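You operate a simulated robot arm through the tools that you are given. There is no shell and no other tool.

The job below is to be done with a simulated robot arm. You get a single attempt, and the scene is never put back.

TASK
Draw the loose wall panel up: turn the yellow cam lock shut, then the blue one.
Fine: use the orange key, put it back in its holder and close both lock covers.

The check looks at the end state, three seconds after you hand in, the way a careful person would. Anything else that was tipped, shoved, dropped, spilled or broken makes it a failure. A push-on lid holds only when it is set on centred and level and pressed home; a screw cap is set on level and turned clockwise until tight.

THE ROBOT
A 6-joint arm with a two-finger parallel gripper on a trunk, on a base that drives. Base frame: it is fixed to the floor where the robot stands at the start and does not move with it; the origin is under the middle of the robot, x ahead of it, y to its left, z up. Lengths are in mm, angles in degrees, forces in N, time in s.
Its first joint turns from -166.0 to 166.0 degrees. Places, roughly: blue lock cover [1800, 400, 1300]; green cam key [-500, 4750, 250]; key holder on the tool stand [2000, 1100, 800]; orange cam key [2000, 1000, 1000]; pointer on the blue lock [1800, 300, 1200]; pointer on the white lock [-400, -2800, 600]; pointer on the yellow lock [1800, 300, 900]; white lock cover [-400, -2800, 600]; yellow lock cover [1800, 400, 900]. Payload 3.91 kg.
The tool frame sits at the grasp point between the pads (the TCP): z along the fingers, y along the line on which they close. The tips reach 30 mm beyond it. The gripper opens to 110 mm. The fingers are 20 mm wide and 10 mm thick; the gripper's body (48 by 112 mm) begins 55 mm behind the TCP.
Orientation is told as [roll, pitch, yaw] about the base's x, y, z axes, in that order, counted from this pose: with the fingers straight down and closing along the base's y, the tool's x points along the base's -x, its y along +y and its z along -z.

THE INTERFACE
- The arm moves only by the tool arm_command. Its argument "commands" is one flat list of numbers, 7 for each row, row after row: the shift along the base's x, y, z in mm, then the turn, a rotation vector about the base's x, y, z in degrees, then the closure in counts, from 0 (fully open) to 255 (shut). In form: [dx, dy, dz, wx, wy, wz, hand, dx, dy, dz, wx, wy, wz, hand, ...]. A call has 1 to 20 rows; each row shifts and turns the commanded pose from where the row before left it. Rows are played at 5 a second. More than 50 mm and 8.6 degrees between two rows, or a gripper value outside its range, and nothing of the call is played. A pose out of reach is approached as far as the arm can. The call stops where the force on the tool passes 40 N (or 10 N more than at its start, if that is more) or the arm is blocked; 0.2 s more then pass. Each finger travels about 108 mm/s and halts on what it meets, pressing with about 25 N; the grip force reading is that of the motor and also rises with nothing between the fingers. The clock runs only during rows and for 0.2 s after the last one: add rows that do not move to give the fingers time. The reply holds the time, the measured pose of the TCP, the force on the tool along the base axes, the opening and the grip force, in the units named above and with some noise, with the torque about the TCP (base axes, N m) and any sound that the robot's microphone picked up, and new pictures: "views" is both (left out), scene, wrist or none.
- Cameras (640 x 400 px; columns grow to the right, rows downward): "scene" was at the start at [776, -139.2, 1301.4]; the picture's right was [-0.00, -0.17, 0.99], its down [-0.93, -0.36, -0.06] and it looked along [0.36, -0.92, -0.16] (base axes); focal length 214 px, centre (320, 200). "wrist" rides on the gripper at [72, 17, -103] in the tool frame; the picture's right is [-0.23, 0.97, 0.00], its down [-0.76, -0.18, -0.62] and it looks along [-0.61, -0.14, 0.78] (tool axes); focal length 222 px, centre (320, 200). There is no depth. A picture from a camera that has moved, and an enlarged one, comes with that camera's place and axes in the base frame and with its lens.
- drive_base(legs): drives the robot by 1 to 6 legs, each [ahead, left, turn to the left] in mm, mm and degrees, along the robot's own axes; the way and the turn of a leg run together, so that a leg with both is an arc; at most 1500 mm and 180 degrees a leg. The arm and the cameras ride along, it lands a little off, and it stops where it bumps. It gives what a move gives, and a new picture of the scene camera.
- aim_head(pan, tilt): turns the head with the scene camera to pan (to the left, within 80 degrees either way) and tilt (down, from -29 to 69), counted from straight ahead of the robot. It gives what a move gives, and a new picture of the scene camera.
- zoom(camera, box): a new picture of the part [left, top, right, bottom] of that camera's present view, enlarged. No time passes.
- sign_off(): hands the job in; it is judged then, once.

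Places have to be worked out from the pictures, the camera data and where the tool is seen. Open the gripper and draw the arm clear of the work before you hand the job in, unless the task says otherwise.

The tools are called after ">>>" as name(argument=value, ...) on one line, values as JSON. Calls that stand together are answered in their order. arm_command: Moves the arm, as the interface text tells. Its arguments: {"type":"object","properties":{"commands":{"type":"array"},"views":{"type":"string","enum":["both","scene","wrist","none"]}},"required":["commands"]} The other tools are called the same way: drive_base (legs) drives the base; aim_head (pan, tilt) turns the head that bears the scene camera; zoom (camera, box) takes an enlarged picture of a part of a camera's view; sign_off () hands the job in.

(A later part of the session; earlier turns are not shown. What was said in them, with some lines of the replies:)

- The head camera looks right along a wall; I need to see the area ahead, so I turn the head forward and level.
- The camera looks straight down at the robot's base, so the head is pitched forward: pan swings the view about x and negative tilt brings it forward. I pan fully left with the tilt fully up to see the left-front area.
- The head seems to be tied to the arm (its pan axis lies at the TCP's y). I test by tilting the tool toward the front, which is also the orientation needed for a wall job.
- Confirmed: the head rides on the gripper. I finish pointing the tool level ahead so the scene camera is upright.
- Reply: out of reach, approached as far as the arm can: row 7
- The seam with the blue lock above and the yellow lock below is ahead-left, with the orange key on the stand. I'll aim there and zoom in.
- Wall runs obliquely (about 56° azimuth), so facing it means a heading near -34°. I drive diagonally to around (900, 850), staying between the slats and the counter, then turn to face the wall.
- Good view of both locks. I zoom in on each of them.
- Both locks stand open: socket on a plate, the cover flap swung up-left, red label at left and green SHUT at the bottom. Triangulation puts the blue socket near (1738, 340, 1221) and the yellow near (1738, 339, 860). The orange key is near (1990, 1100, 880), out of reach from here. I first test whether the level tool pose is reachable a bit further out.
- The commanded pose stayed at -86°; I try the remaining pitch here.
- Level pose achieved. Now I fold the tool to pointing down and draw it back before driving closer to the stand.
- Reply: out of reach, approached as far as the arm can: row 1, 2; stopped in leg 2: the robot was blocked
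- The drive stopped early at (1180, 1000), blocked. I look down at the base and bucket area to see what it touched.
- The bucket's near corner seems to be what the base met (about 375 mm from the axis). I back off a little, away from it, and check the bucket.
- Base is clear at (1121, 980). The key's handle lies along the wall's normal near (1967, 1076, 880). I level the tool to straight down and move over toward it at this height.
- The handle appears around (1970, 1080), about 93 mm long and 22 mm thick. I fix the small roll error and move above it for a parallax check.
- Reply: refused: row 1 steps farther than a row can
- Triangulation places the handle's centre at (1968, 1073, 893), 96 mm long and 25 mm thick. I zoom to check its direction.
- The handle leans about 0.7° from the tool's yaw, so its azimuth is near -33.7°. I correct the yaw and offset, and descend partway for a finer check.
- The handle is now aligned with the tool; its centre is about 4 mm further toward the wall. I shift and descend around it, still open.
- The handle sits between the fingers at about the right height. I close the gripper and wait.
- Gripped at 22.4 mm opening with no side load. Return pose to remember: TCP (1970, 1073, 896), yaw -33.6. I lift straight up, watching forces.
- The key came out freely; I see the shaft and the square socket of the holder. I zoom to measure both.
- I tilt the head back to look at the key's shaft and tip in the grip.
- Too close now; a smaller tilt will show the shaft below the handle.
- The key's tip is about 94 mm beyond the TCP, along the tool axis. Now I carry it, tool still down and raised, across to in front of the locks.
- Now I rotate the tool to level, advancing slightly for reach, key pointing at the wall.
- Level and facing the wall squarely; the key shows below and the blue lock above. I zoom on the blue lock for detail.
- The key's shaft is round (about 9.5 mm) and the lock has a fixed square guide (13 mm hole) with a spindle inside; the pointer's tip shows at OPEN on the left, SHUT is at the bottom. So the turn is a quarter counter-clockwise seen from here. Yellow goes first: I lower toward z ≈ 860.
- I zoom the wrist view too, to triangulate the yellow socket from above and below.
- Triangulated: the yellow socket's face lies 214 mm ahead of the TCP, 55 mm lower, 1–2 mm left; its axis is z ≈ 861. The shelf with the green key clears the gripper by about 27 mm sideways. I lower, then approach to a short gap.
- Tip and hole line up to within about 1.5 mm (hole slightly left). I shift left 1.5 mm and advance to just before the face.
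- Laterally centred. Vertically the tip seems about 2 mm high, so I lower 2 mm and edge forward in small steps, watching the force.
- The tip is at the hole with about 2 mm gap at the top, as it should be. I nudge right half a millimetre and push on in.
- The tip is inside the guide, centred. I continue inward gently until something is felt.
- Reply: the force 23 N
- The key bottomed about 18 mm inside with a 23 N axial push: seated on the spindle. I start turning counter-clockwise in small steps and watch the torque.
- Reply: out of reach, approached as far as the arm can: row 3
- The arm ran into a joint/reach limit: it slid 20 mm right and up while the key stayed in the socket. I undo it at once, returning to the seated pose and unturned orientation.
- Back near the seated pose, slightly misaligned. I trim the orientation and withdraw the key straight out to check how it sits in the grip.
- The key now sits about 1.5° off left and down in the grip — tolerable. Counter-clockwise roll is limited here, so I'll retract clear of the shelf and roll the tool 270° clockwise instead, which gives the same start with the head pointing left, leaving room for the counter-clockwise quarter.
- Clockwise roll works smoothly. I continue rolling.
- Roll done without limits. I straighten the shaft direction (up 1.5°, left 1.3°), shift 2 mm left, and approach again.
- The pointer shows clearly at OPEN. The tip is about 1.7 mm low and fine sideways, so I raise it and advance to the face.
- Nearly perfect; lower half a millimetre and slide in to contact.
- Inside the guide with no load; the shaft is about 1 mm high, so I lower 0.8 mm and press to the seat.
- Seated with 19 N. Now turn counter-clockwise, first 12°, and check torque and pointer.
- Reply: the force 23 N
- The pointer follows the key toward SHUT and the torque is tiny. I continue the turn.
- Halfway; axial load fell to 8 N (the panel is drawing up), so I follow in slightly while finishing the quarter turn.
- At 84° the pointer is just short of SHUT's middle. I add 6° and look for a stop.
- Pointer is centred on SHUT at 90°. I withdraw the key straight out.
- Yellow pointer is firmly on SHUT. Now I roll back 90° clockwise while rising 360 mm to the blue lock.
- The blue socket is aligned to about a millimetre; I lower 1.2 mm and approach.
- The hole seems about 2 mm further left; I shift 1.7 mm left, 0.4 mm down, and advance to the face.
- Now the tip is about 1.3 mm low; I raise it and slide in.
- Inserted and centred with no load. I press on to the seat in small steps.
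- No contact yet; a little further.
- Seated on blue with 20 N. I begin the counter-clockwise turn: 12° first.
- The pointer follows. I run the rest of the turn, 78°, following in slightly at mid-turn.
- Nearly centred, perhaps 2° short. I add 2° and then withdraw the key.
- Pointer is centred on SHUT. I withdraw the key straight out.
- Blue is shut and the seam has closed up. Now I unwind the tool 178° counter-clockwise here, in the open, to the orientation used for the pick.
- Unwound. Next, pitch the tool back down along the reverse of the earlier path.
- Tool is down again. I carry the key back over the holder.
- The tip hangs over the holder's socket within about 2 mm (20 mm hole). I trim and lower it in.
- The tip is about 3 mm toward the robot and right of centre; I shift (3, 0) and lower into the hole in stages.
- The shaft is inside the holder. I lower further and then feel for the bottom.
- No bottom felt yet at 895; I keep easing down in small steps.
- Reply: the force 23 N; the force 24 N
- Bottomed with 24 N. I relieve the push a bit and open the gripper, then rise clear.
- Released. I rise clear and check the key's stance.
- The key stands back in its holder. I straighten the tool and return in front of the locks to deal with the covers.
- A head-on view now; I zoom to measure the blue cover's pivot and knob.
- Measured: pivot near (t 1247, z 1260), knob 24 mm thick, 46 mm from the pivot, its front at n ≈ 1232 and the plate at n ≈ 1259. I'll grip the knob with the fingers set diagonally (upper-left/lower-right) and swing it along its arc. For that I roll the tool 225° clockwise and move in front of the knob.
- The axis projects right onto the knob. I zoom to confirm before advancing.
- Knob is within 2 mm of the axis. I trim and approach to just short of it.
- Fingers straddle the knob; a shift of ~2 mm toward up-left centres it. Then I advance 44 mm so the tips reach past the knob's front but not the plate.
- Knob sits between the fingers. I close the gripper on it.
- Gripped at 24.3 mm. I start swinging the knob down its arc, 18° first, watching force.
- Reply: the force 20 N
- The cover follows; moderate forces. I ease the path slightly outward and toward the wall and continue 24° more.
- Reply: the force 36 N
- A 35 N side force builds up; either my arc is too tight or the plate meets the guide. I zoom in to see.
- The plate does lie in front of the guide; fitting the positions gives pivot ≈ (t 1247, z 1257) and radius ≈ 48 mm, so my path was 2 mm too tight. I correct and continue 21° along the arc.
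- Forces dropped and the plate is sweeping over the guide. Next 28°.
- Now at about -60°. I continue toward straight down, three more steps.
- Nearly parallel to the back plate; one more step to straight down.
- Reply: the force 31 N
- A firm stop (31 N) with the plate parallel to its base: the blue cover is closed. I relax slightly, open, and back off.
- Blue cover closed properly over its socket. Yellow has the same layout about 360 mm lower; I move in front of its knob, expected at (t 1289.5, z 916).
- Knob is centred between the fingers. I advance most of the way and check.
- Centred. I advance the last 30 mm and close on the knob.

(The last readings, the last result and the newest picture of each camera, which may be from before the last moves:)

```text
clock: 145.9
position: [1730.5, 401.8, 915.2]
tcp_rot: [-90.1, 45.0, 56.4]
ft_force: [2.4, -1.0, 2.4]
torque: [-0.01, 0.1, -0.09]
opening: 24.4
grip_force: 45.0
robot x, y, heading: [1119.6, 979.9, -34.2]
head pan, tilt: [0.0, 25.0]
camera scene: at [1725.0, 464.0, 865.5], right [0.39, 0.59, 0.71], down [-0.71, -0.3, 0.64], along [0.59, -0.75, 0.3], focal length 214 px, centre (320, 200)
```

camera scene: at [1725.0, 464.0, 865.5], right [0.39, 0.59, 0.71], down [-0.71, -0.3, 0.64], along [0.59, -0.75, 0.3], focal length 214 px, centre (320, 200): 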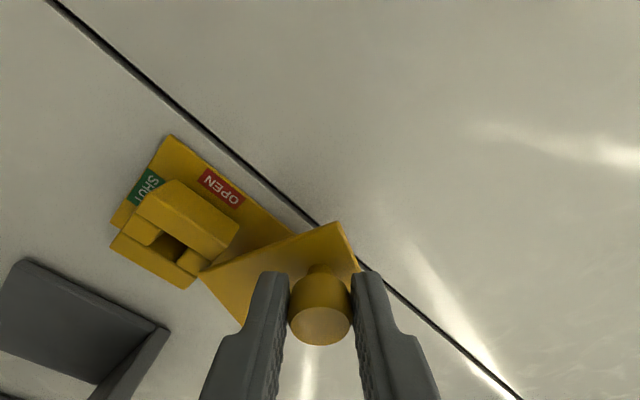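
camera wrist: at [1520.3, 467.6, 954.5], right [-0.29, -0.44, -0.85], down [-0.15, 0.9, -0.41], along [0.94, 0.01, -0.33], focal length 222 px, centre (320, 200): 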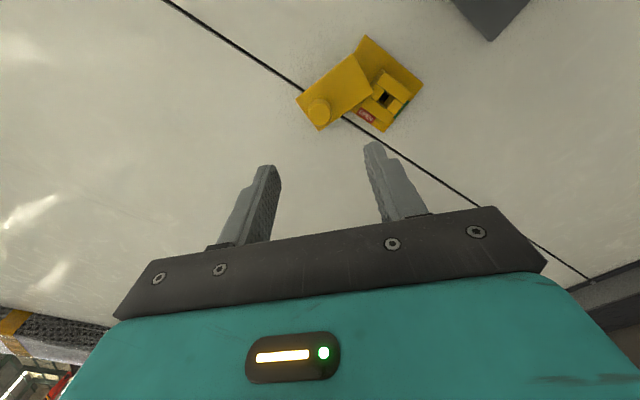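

Gripped. I use the fitted arc (radius 48 mm) for yellow; first 28°.

>>> arm_command(commands=[1.19, 1.79, -5.47, 0, 0, 0, 255, 0.81, 1.22, -5.67, 0, 0, 0, 255, 0.43, 0.64, -5.81, 0, 0, 0, 255, 0.03, 0.04, -5.86, 0, 0, 0, 255, 0, 0, 0, 0, 0, 0, 255], views="scene")

```text
clock: 147.1
position: [1732.8, 406.9, 891.9]
tcp_rot: [-89.9, 45.1, 56.5]
ft_force: [12.7, 21.9, 7.2]
torque: [-0.5, 0.22, 0.35]
opening: 24.7
grip_force: 45.1
robot x, y, heading: [1119.2, 980.8, -34.0]
head pan, tilt: [0.0, 25.0]
camera scene: at [1728.4, 469.3, 843.5], right [0.39, 0.59, 0.71], down [-0.71, -0.3, 0.64], along [0.59, -0.75, 0.3], focal length 214 px, centre (320, 200)
```

scene: 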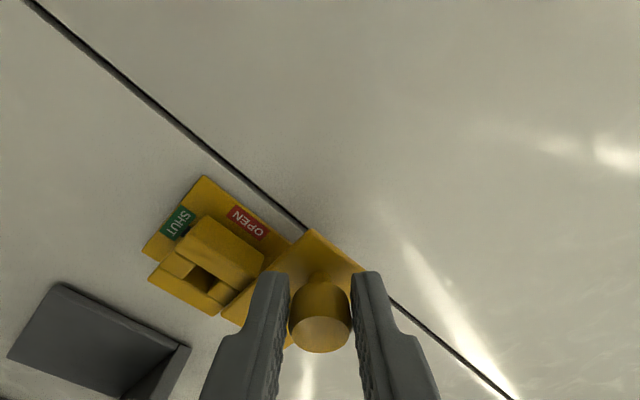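

Again a 25 N outward push, so I widen the arc by 1.5 mm and go on.

>>> arm_command(commands=[0.46, 0.7, -5.83, 0, 0, 0, 255, -0.76, -1.14, -5.69, 0, 0, 0, 255, -1.13, -1.71, -5.49, 0, 0, 0, 255, -1.5, -2.26, -5.2, 0, 0, 0, 255, 0, 0, 0, 0, 0, 0, 255], views="scene")

```text
clock: 148.3
position: [1727.8, 401.4, 870.5]
tcp_rot: [-90.1, 45.1, 56.4]
ft_force: [6.4, 2.3, 4.6]
torque: [-0.47, 0.01, -0.19]
opening: 24.6
grip_force: 44.7
robot x, y, heading: [1119.6, 982.3, -34.2]
head pan, tilt: [0.0, 25.0]
camera scene: at [1723.7, 462.1, 820.9], right [0.39, 0.59, 0.71], down [-0.71, -0.3, 0.64], along [0.59, -0.75, 0.3], focal length 214 px, centre (320, 200)
```

scene: 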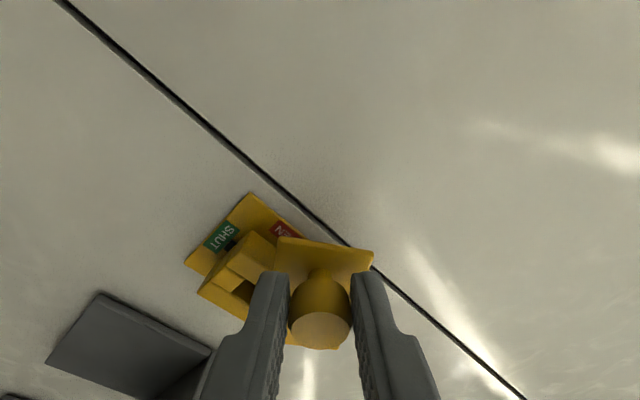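

Forces are small; continue another 28°.

>>> arm_command(commands=[-1.84, -2.77, -4.83, 0, 0, 0, 255, -2.15, -3.23, -4.39, 0, 0, 0, 255, -2.43, -3.66, -3.88, 0, 0, 0, 255, -2.67, -4.02, -3.32, 0, 0, 0, 255, 0, 0, 0, 0, 0, 0, 255], views="scene")

```text
clock: 149.5
position: [1719.5, 385.8, 854.5]
tcp_rot: [-90.0, 45.1, 56.4]
ft_force: [8.8, 14.8, 3.9]
torque: [-0.77, 0.35, 0.13]
opening: 24.5
grip_force: 44.8
robot x, y, heading: [1118.5, 979.0, -34.1]
head pan, tilt: [0.0, 25.0]
camera scene: at [1715.4, 449.8, 804.9], right [0.39, 0.59, 0.71], down [-0.71, -0.3, 0.64], along [0.59, -0.75, 0.3], focal length 214 px, centre (320, 200)
```

scene: 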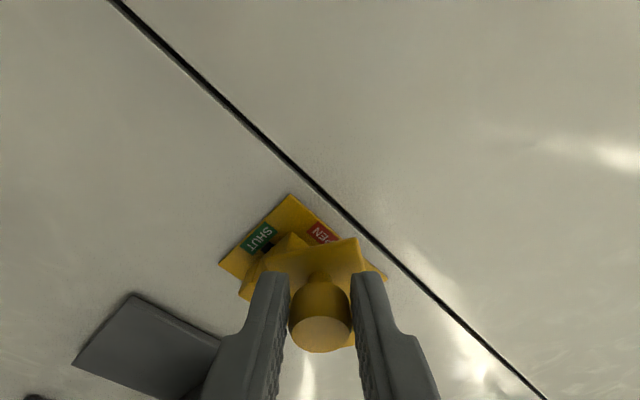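

>>> arm_command(commands=[-2.88, -4.33, -2.71, 0, 0, 0, 255, -3.04, -4.57, -2.05, 0, 0, 0, 255, -3.15, -4.74, -1.37, 0, 0, 0, 255, 0, 0, 0, 0, 0, 0, 255], views="scene")

```text
clock: 150.5
position: [1711.6, 373.3, 848.5]
tcp_rot: [-90.1, 45.0, 56.4]
ft_force: [4.4, 16.3, 5.0]
torque: [-0.72, 0.52, 0.22]
opening: 24.3
grip_force: 44.6
robot x, y, heading: [1116.6, 980.7, -34.1]
head pan, tilt: [0.0, 25.0]
camera scene: at [1706.3, 435.9, 798.9], right [0.39, 0.59, 0.71], down [-0.71, -0.3, 0.64], along [0.59, -0.75, 0.3], focal length 214 px, centre (320, 200)
```

scene: 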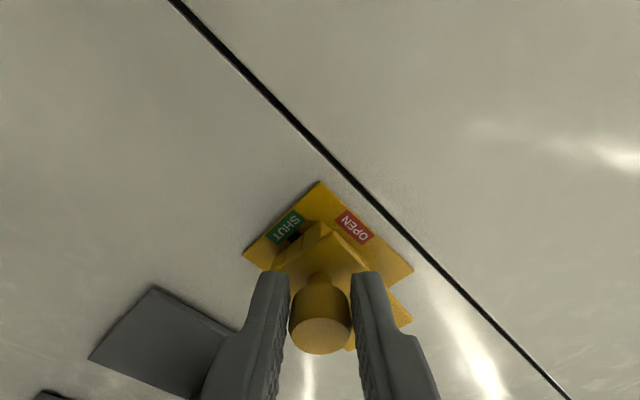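

A few degrees remain; I continue until the stop is felt.

>>> arm_command(commands=[-3.23, -4.86, -0.66, 0, 0, 0, 255, -1.7, -2.5, 0, 0, 0, 0, 255, 0, 0, 0, 0, 0, 0, 255], views="scene")

>>> zoom(camera="scene", box=[200, 130, 460, 350])

```text
clock: 151.3
position: [1707.7, 368.2, 848.4]
tcp_rot: [-90.1, 45.2, 56.5]
ft_force: [14.3, 35.5, 3.6]
torque: [-0.39, 0.49, 0.8]
opening: 24.8
grip_force: 44.8
robot x, y, heading: [1122.6, 975.3, -33.9]
head pan, tilt: [0.0, 25.0]
camera scene: at [1702.5, 430.5, 798.8], right [0.39, 0.59, 0.7], down [-0.7, -0.3, 0.64], along [0.59, -0.75, 0.3], focal length 214 px, centre (320, 200)
```

scene: 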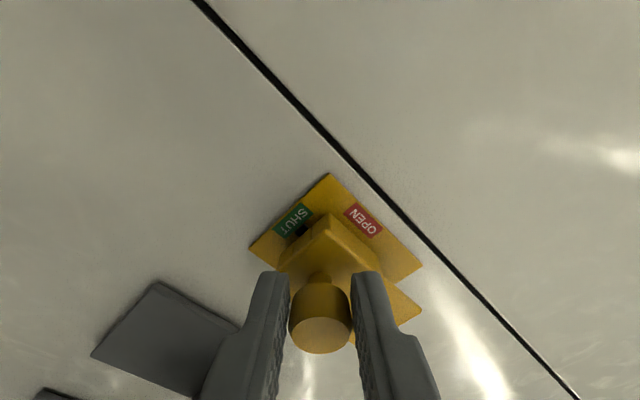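

```text
1.82 times, centred on (330, 240) of scene
camera zoom: at [1702.5, 430.5, 798.8], right [0.39, 0.59, 0.7], down [-0.7, -0.3, 0.64], along [0.59, -0.75, 0.3], focal length 390 px, centre (302, 127)
```

zoom: 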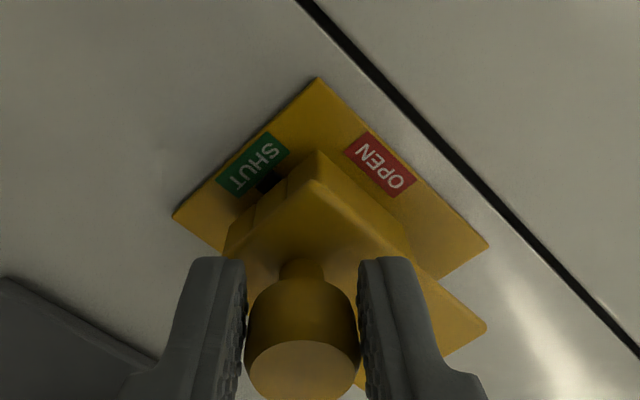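

The stop is reached (37 N) and it looks just like the blue one. I relax, open, and back off.

>>> arm_command(commands=[0.9, 1.4, 0, 0, 0, 0, 255, 0, 0, 0, 0, 0, 0, 120, 0, 0, 0, 0, 0, 0, 120, 0, 0, 0, 0, 0, 0, 120, -16.6, 11, 0, 0, 0, 0, 120, -25, 16.6, 0, 0, 0, 0, 120, -25, 16.6, 0, 0, 0, 0, 120, -25, 16.6, 0, 0, 0, 0, 120, -25, 16.6, 0, 0, 0, 0, 120, 0, 0, 0, 0, 0, 0, 120], views="scene")

>>> zoom(camera="scene", box=[230, 70, 400, 240])

```text
clock: 153.5
position: [1590.4, 442.9, 846.7]
tcp_rot: [-90.2, 45.0, 56.5]
ft_force: [0.5, -0.3, -0.8]
torque: [0.0, -0.03, 0.03]
opening: 58.1
grip_force: 0.1
robot x, y, heading: [1115.5, 979.8, -34.0]
head pan, tilt: [0.0, 25.0]
camera scene: at [1584.7, 506.4, 797.7], right [0.39, 0.59, 0.71], down [-0.71, -0.3, 0.64], along [0.59, -0.75, 0.3], focal length 214 px, centre (320, 200)
```

scene: 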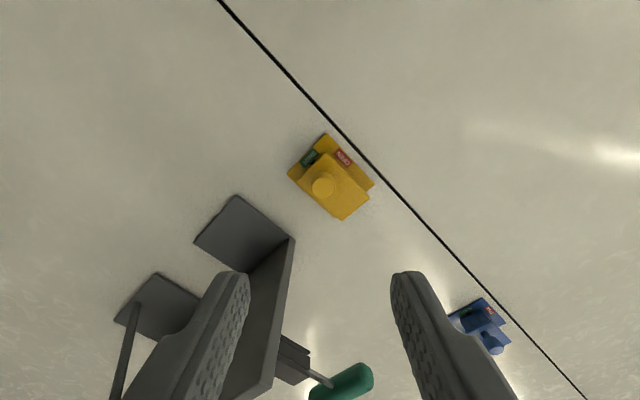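

```text
2.35 times, centred on (315, 155) of scene
camera zoom: at [1584.7, 506.4, 797.7], right [0.39, 0.59, 0.71], down [-0.71, -0.3, 0.64], along [0.59, -0.75, 0.3], focal length 505 px, centre (332, 306)
```

zoom: 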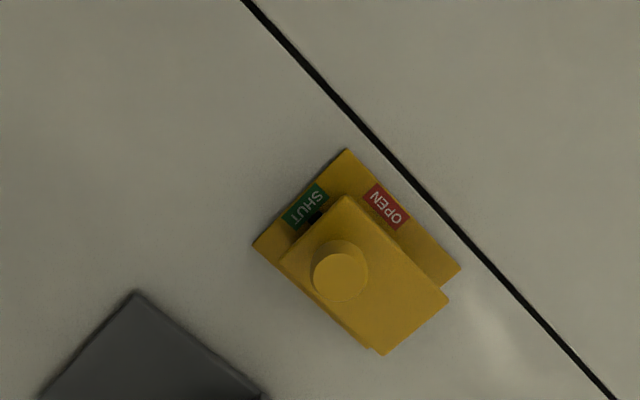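

Both covers are closed and both pointers sit at SHUT. I rise and retract a little, then unroll the tool to look around for a final check.

>>> arm_command(commands=[-16.6, 11, 0, 0, 0, 0, 60, -12, 8, 37, 0, 0, 0, 0, 0, 0, 37, 0, 0, 0, 0, 0, 0, 37, 0, 0, 0, 0, 0, 0, 37, 0, 0, 0, 0, 0, 0, 37, 0, 0, 0, 0, 0, 0, 37, 0, 0, 0, 0, 0, 0, 37, 0, 0, 0, 0, 0, 0, 37, 0, 0, 0, 0], views="none")

>>> arm_command(commands=[0, 0, 0, -6.69, 4.45, 0, 0, 0, 0, 0, -6.69, 4.45, 0, 0, 0, 0, 0, -6.69, 4.45, 0, 0, 0, 0, 0, -6.69, 4.45, 0, 0, 0, 0, 0, -6.69, 4.45, 0, 0, 0, 0, 0, -6.69, 4.45, 0, 0, 0, 0, 0, -6.69, 4.45, 0, 0, 0, 0, 0, -6.69, 4.45, 0, 0, 0, 0, 0, -6.69, 4.45, 0, 0, 0, 0, 0, -6.69, 4.45, 0, 0, 0, 0, 0, -6.69, 4.45, 0, 0, 0, 0, 0, -6.69, 4.45, 0, 0, 0, 0, 0, -6.69, 4.45, 0, 0, 0, 0, 0, -6.69, 4.45, 0, 0], views="none")

>>> arm_command(commands=[0, 0, 0, -6.69, 4.45, 0, 0, 0, 0, 0, -6.69, 4.45, 0, 0, 0, 0, 0, -6.69, 4.45, 0, 0, 0, 0, 0, -6.69, 4.45, 0, 0, 0, 0, 0, -6.69, 4.45, 0, 0, 0, 0, 0, -6.69, 4.45, 0, 0, 0, 0, 0, -6.69, 4.45, 0, 0, 0, 0, 0, -6.69, 4.45, 0, 0, 0, 0, 0, -6.69, 4.45, 0, 0, 0, 0, 0, -6.69, 4.45, 0, 0, 0, 0, 0, -6.69, 4.45, 0, 0, 0, 0, 0, -6.69, 4.45, 0, 0, 0, 0, 0, -6.69, 4.45, 0, 0, 0, 0, 0, -6.69, 4.45, 0, 0, 0, 0, 0, 0, 0, 0, 0], views="scene")

```text
clock: 155.5
position: [1563.7, 463.4, 1144.0]
tcp_rot: [-90.0, 45.0, 56.4]
ft_force: [-0.2, -0.2, -0.1]
torque: [0.03, -0.02, 0.06]
opening: 110.1
grip_force: 0.1
robot x, y, heading: [1119.9, 979.9, -33.8]
head pan, tilt: [0.0, 25.0]
```

```text
clock: 158.5
position: [1562.0, 463.1, 1144.7]
tcp_rot: [89.9, 22.3, -123.6]
ft_force: [0.5, 0.7, -0.3]
torque: [0.01, 0.0, 0.0]
opening: 109.8
grip_force: 0.2
robot x, y, heading: [1123.7, 976.1, -34.0]
head pan, tilt: [0.0, 25.0]
```

```text
clock: 161.7
position: [1562.1, 463.4, 1144.1]
tcp_rot: [-80.3, -89.8, 46.6]
ft_force: [0.3, -0.2, 0.2]
torque: [-0.01, 0.01, 0.02]
opening: 109.9
grip_force: 0.0
robot x, y, heading: [1117.6, 979.3, -34.0]
head pan, tilt: [0.0, 25.0]
camera scene: at [1529.9, 485.3, 1213.4], right [-0.55, -0.83, 0.0], down [-0.35, 0.23, -0.91], along [0.75, -0.5, -0.42], focal length 214 px, centre (320, 200)
```

scene: 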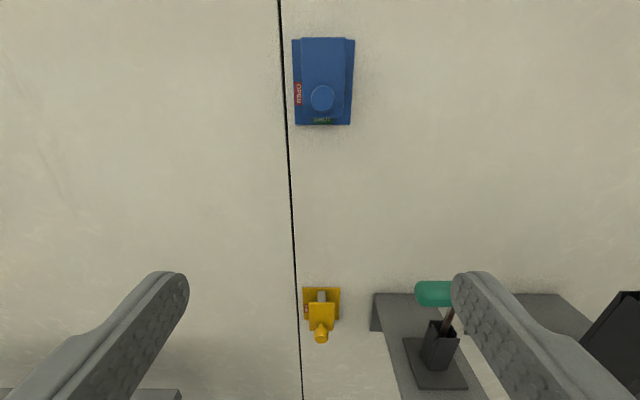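

Both covers hang straight. I glance left at the stand and key for a final check.

>>> aim_head(pan=65, tilt=25)

>>> zoom(camera="scene", box=[300, 60, 480, 200])

```text
clock: 163.0
position: [1561.7, 462.4, 1145.0]
tcp_rot: [-66.2, -89.8, 32.4]
ft_force: [0.2, 0.5, -0.1]
torque: [0.0, -0.01, -0.02]
opening: 110.0
grip_force: 0.2
robot x, y, heading: [1120.2, 980.4, -34.2]
head pan, tilt: [65.0, 25.0]
camera scene: at [1532.0, 584.1, 1213.3], right [0.52, -0.85, 0.0], down [-0.36, -0.22, -0.91], along [0.77, 0.47, -0.42], focal length 214 px, centre (320, 200)
```

scene: 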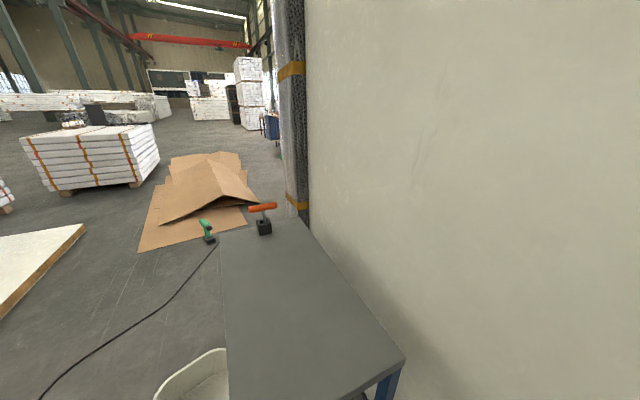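

```text
2.86 times, centred on (390, 130) of scene
camera zoom: at [1532.0, 584.1, 1213.3], right [0.52, -0.85, 0.0], down [-0.36, -0.22, -0.91], along [0.77, 0.47, -0.42], focal length 613 px, centre (120, 400)
```

zoom: 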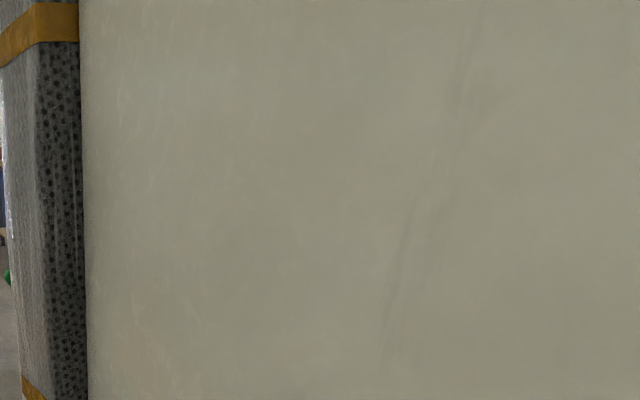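

>>> zoom(camera="scene", box=[220, 180, 310, 250])

>>> aim_head(pan=65, tilt=60)

```text
5.71 times, centred on (265, 215) of scene
camera zoom: at [1532.0, 584.1, 1213.3], right [0.52, -0.85, 0.0], down [-0.36, -0.22, -0.91], along [0.77, 0.47, -0.42], focal length 1226 px, centre (634, 114)
```

zoom: 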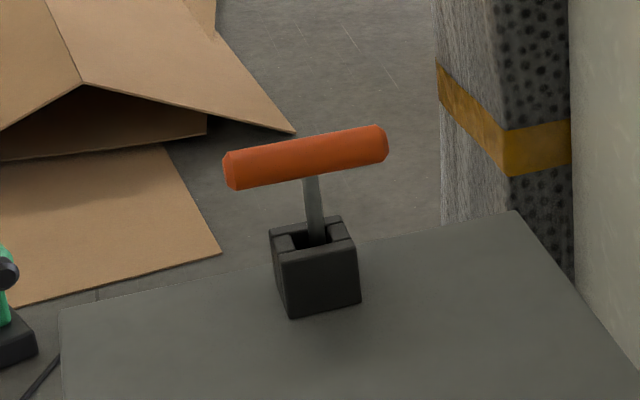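

```text
clock: 164.0
position: [1562.4, 463.8, 1143.1]
tcp_rot: [-65.7, -89.8, 32.1]
ft_force: [-0.5, -0.5, 0.2]
torque: [-0.01, -0.01, -0.03]
opening: 110.1
grip_force: 0.1
robot x, y, heading: [1119.6, 980.6, -33.7]
head pan, tilt: [65.0, 60.0]
camera scene: at [1510.2, 570.9, 1163.4], right [0.52, -0.85, 0.0], down [-0.74, -0.45, -0.5], along [0.43, 0.26, -0.87], focal length 214 px, centre (320, 200)
```

scene: 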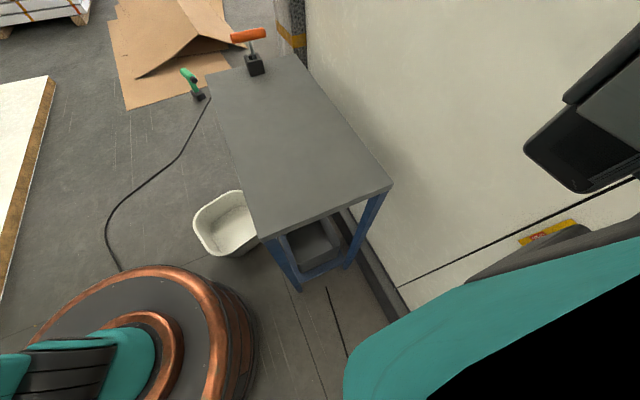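

The key stands seated in its holder, the bucket and stand are in order, both locks are shut with their covers closed, and the open gripper is about 150 mm clear of the work. I hand in.

>>> sign_off()

```text
The job is handed in.
```

The job is handed in. I turned the yellow cam lock to SHUT, then the blue one, using the orange key. After the blue turn the seam looked visibly narrower.

- **Key:** the orange key is back in its holder and standing upright.
- **Covers:** both lock covers are swung closed against their stops, hanging straight over the sockets.
- **Bucket:** on the way in, the base stopped against something, most likely the bucket by the tool stand. It is upright and roughly where it was. A shift of a few millimetres is possible, and I could not measure it more finely.
- **Arm slip at the yellow lock:** on the first try the arm hit a joint limit and slid about 20 mm while the key was in the socket. I backed out, re-approached from another angle, and the turn then went cleanly.

The gripper is open and the arm is about 150 mm clear of the locks.
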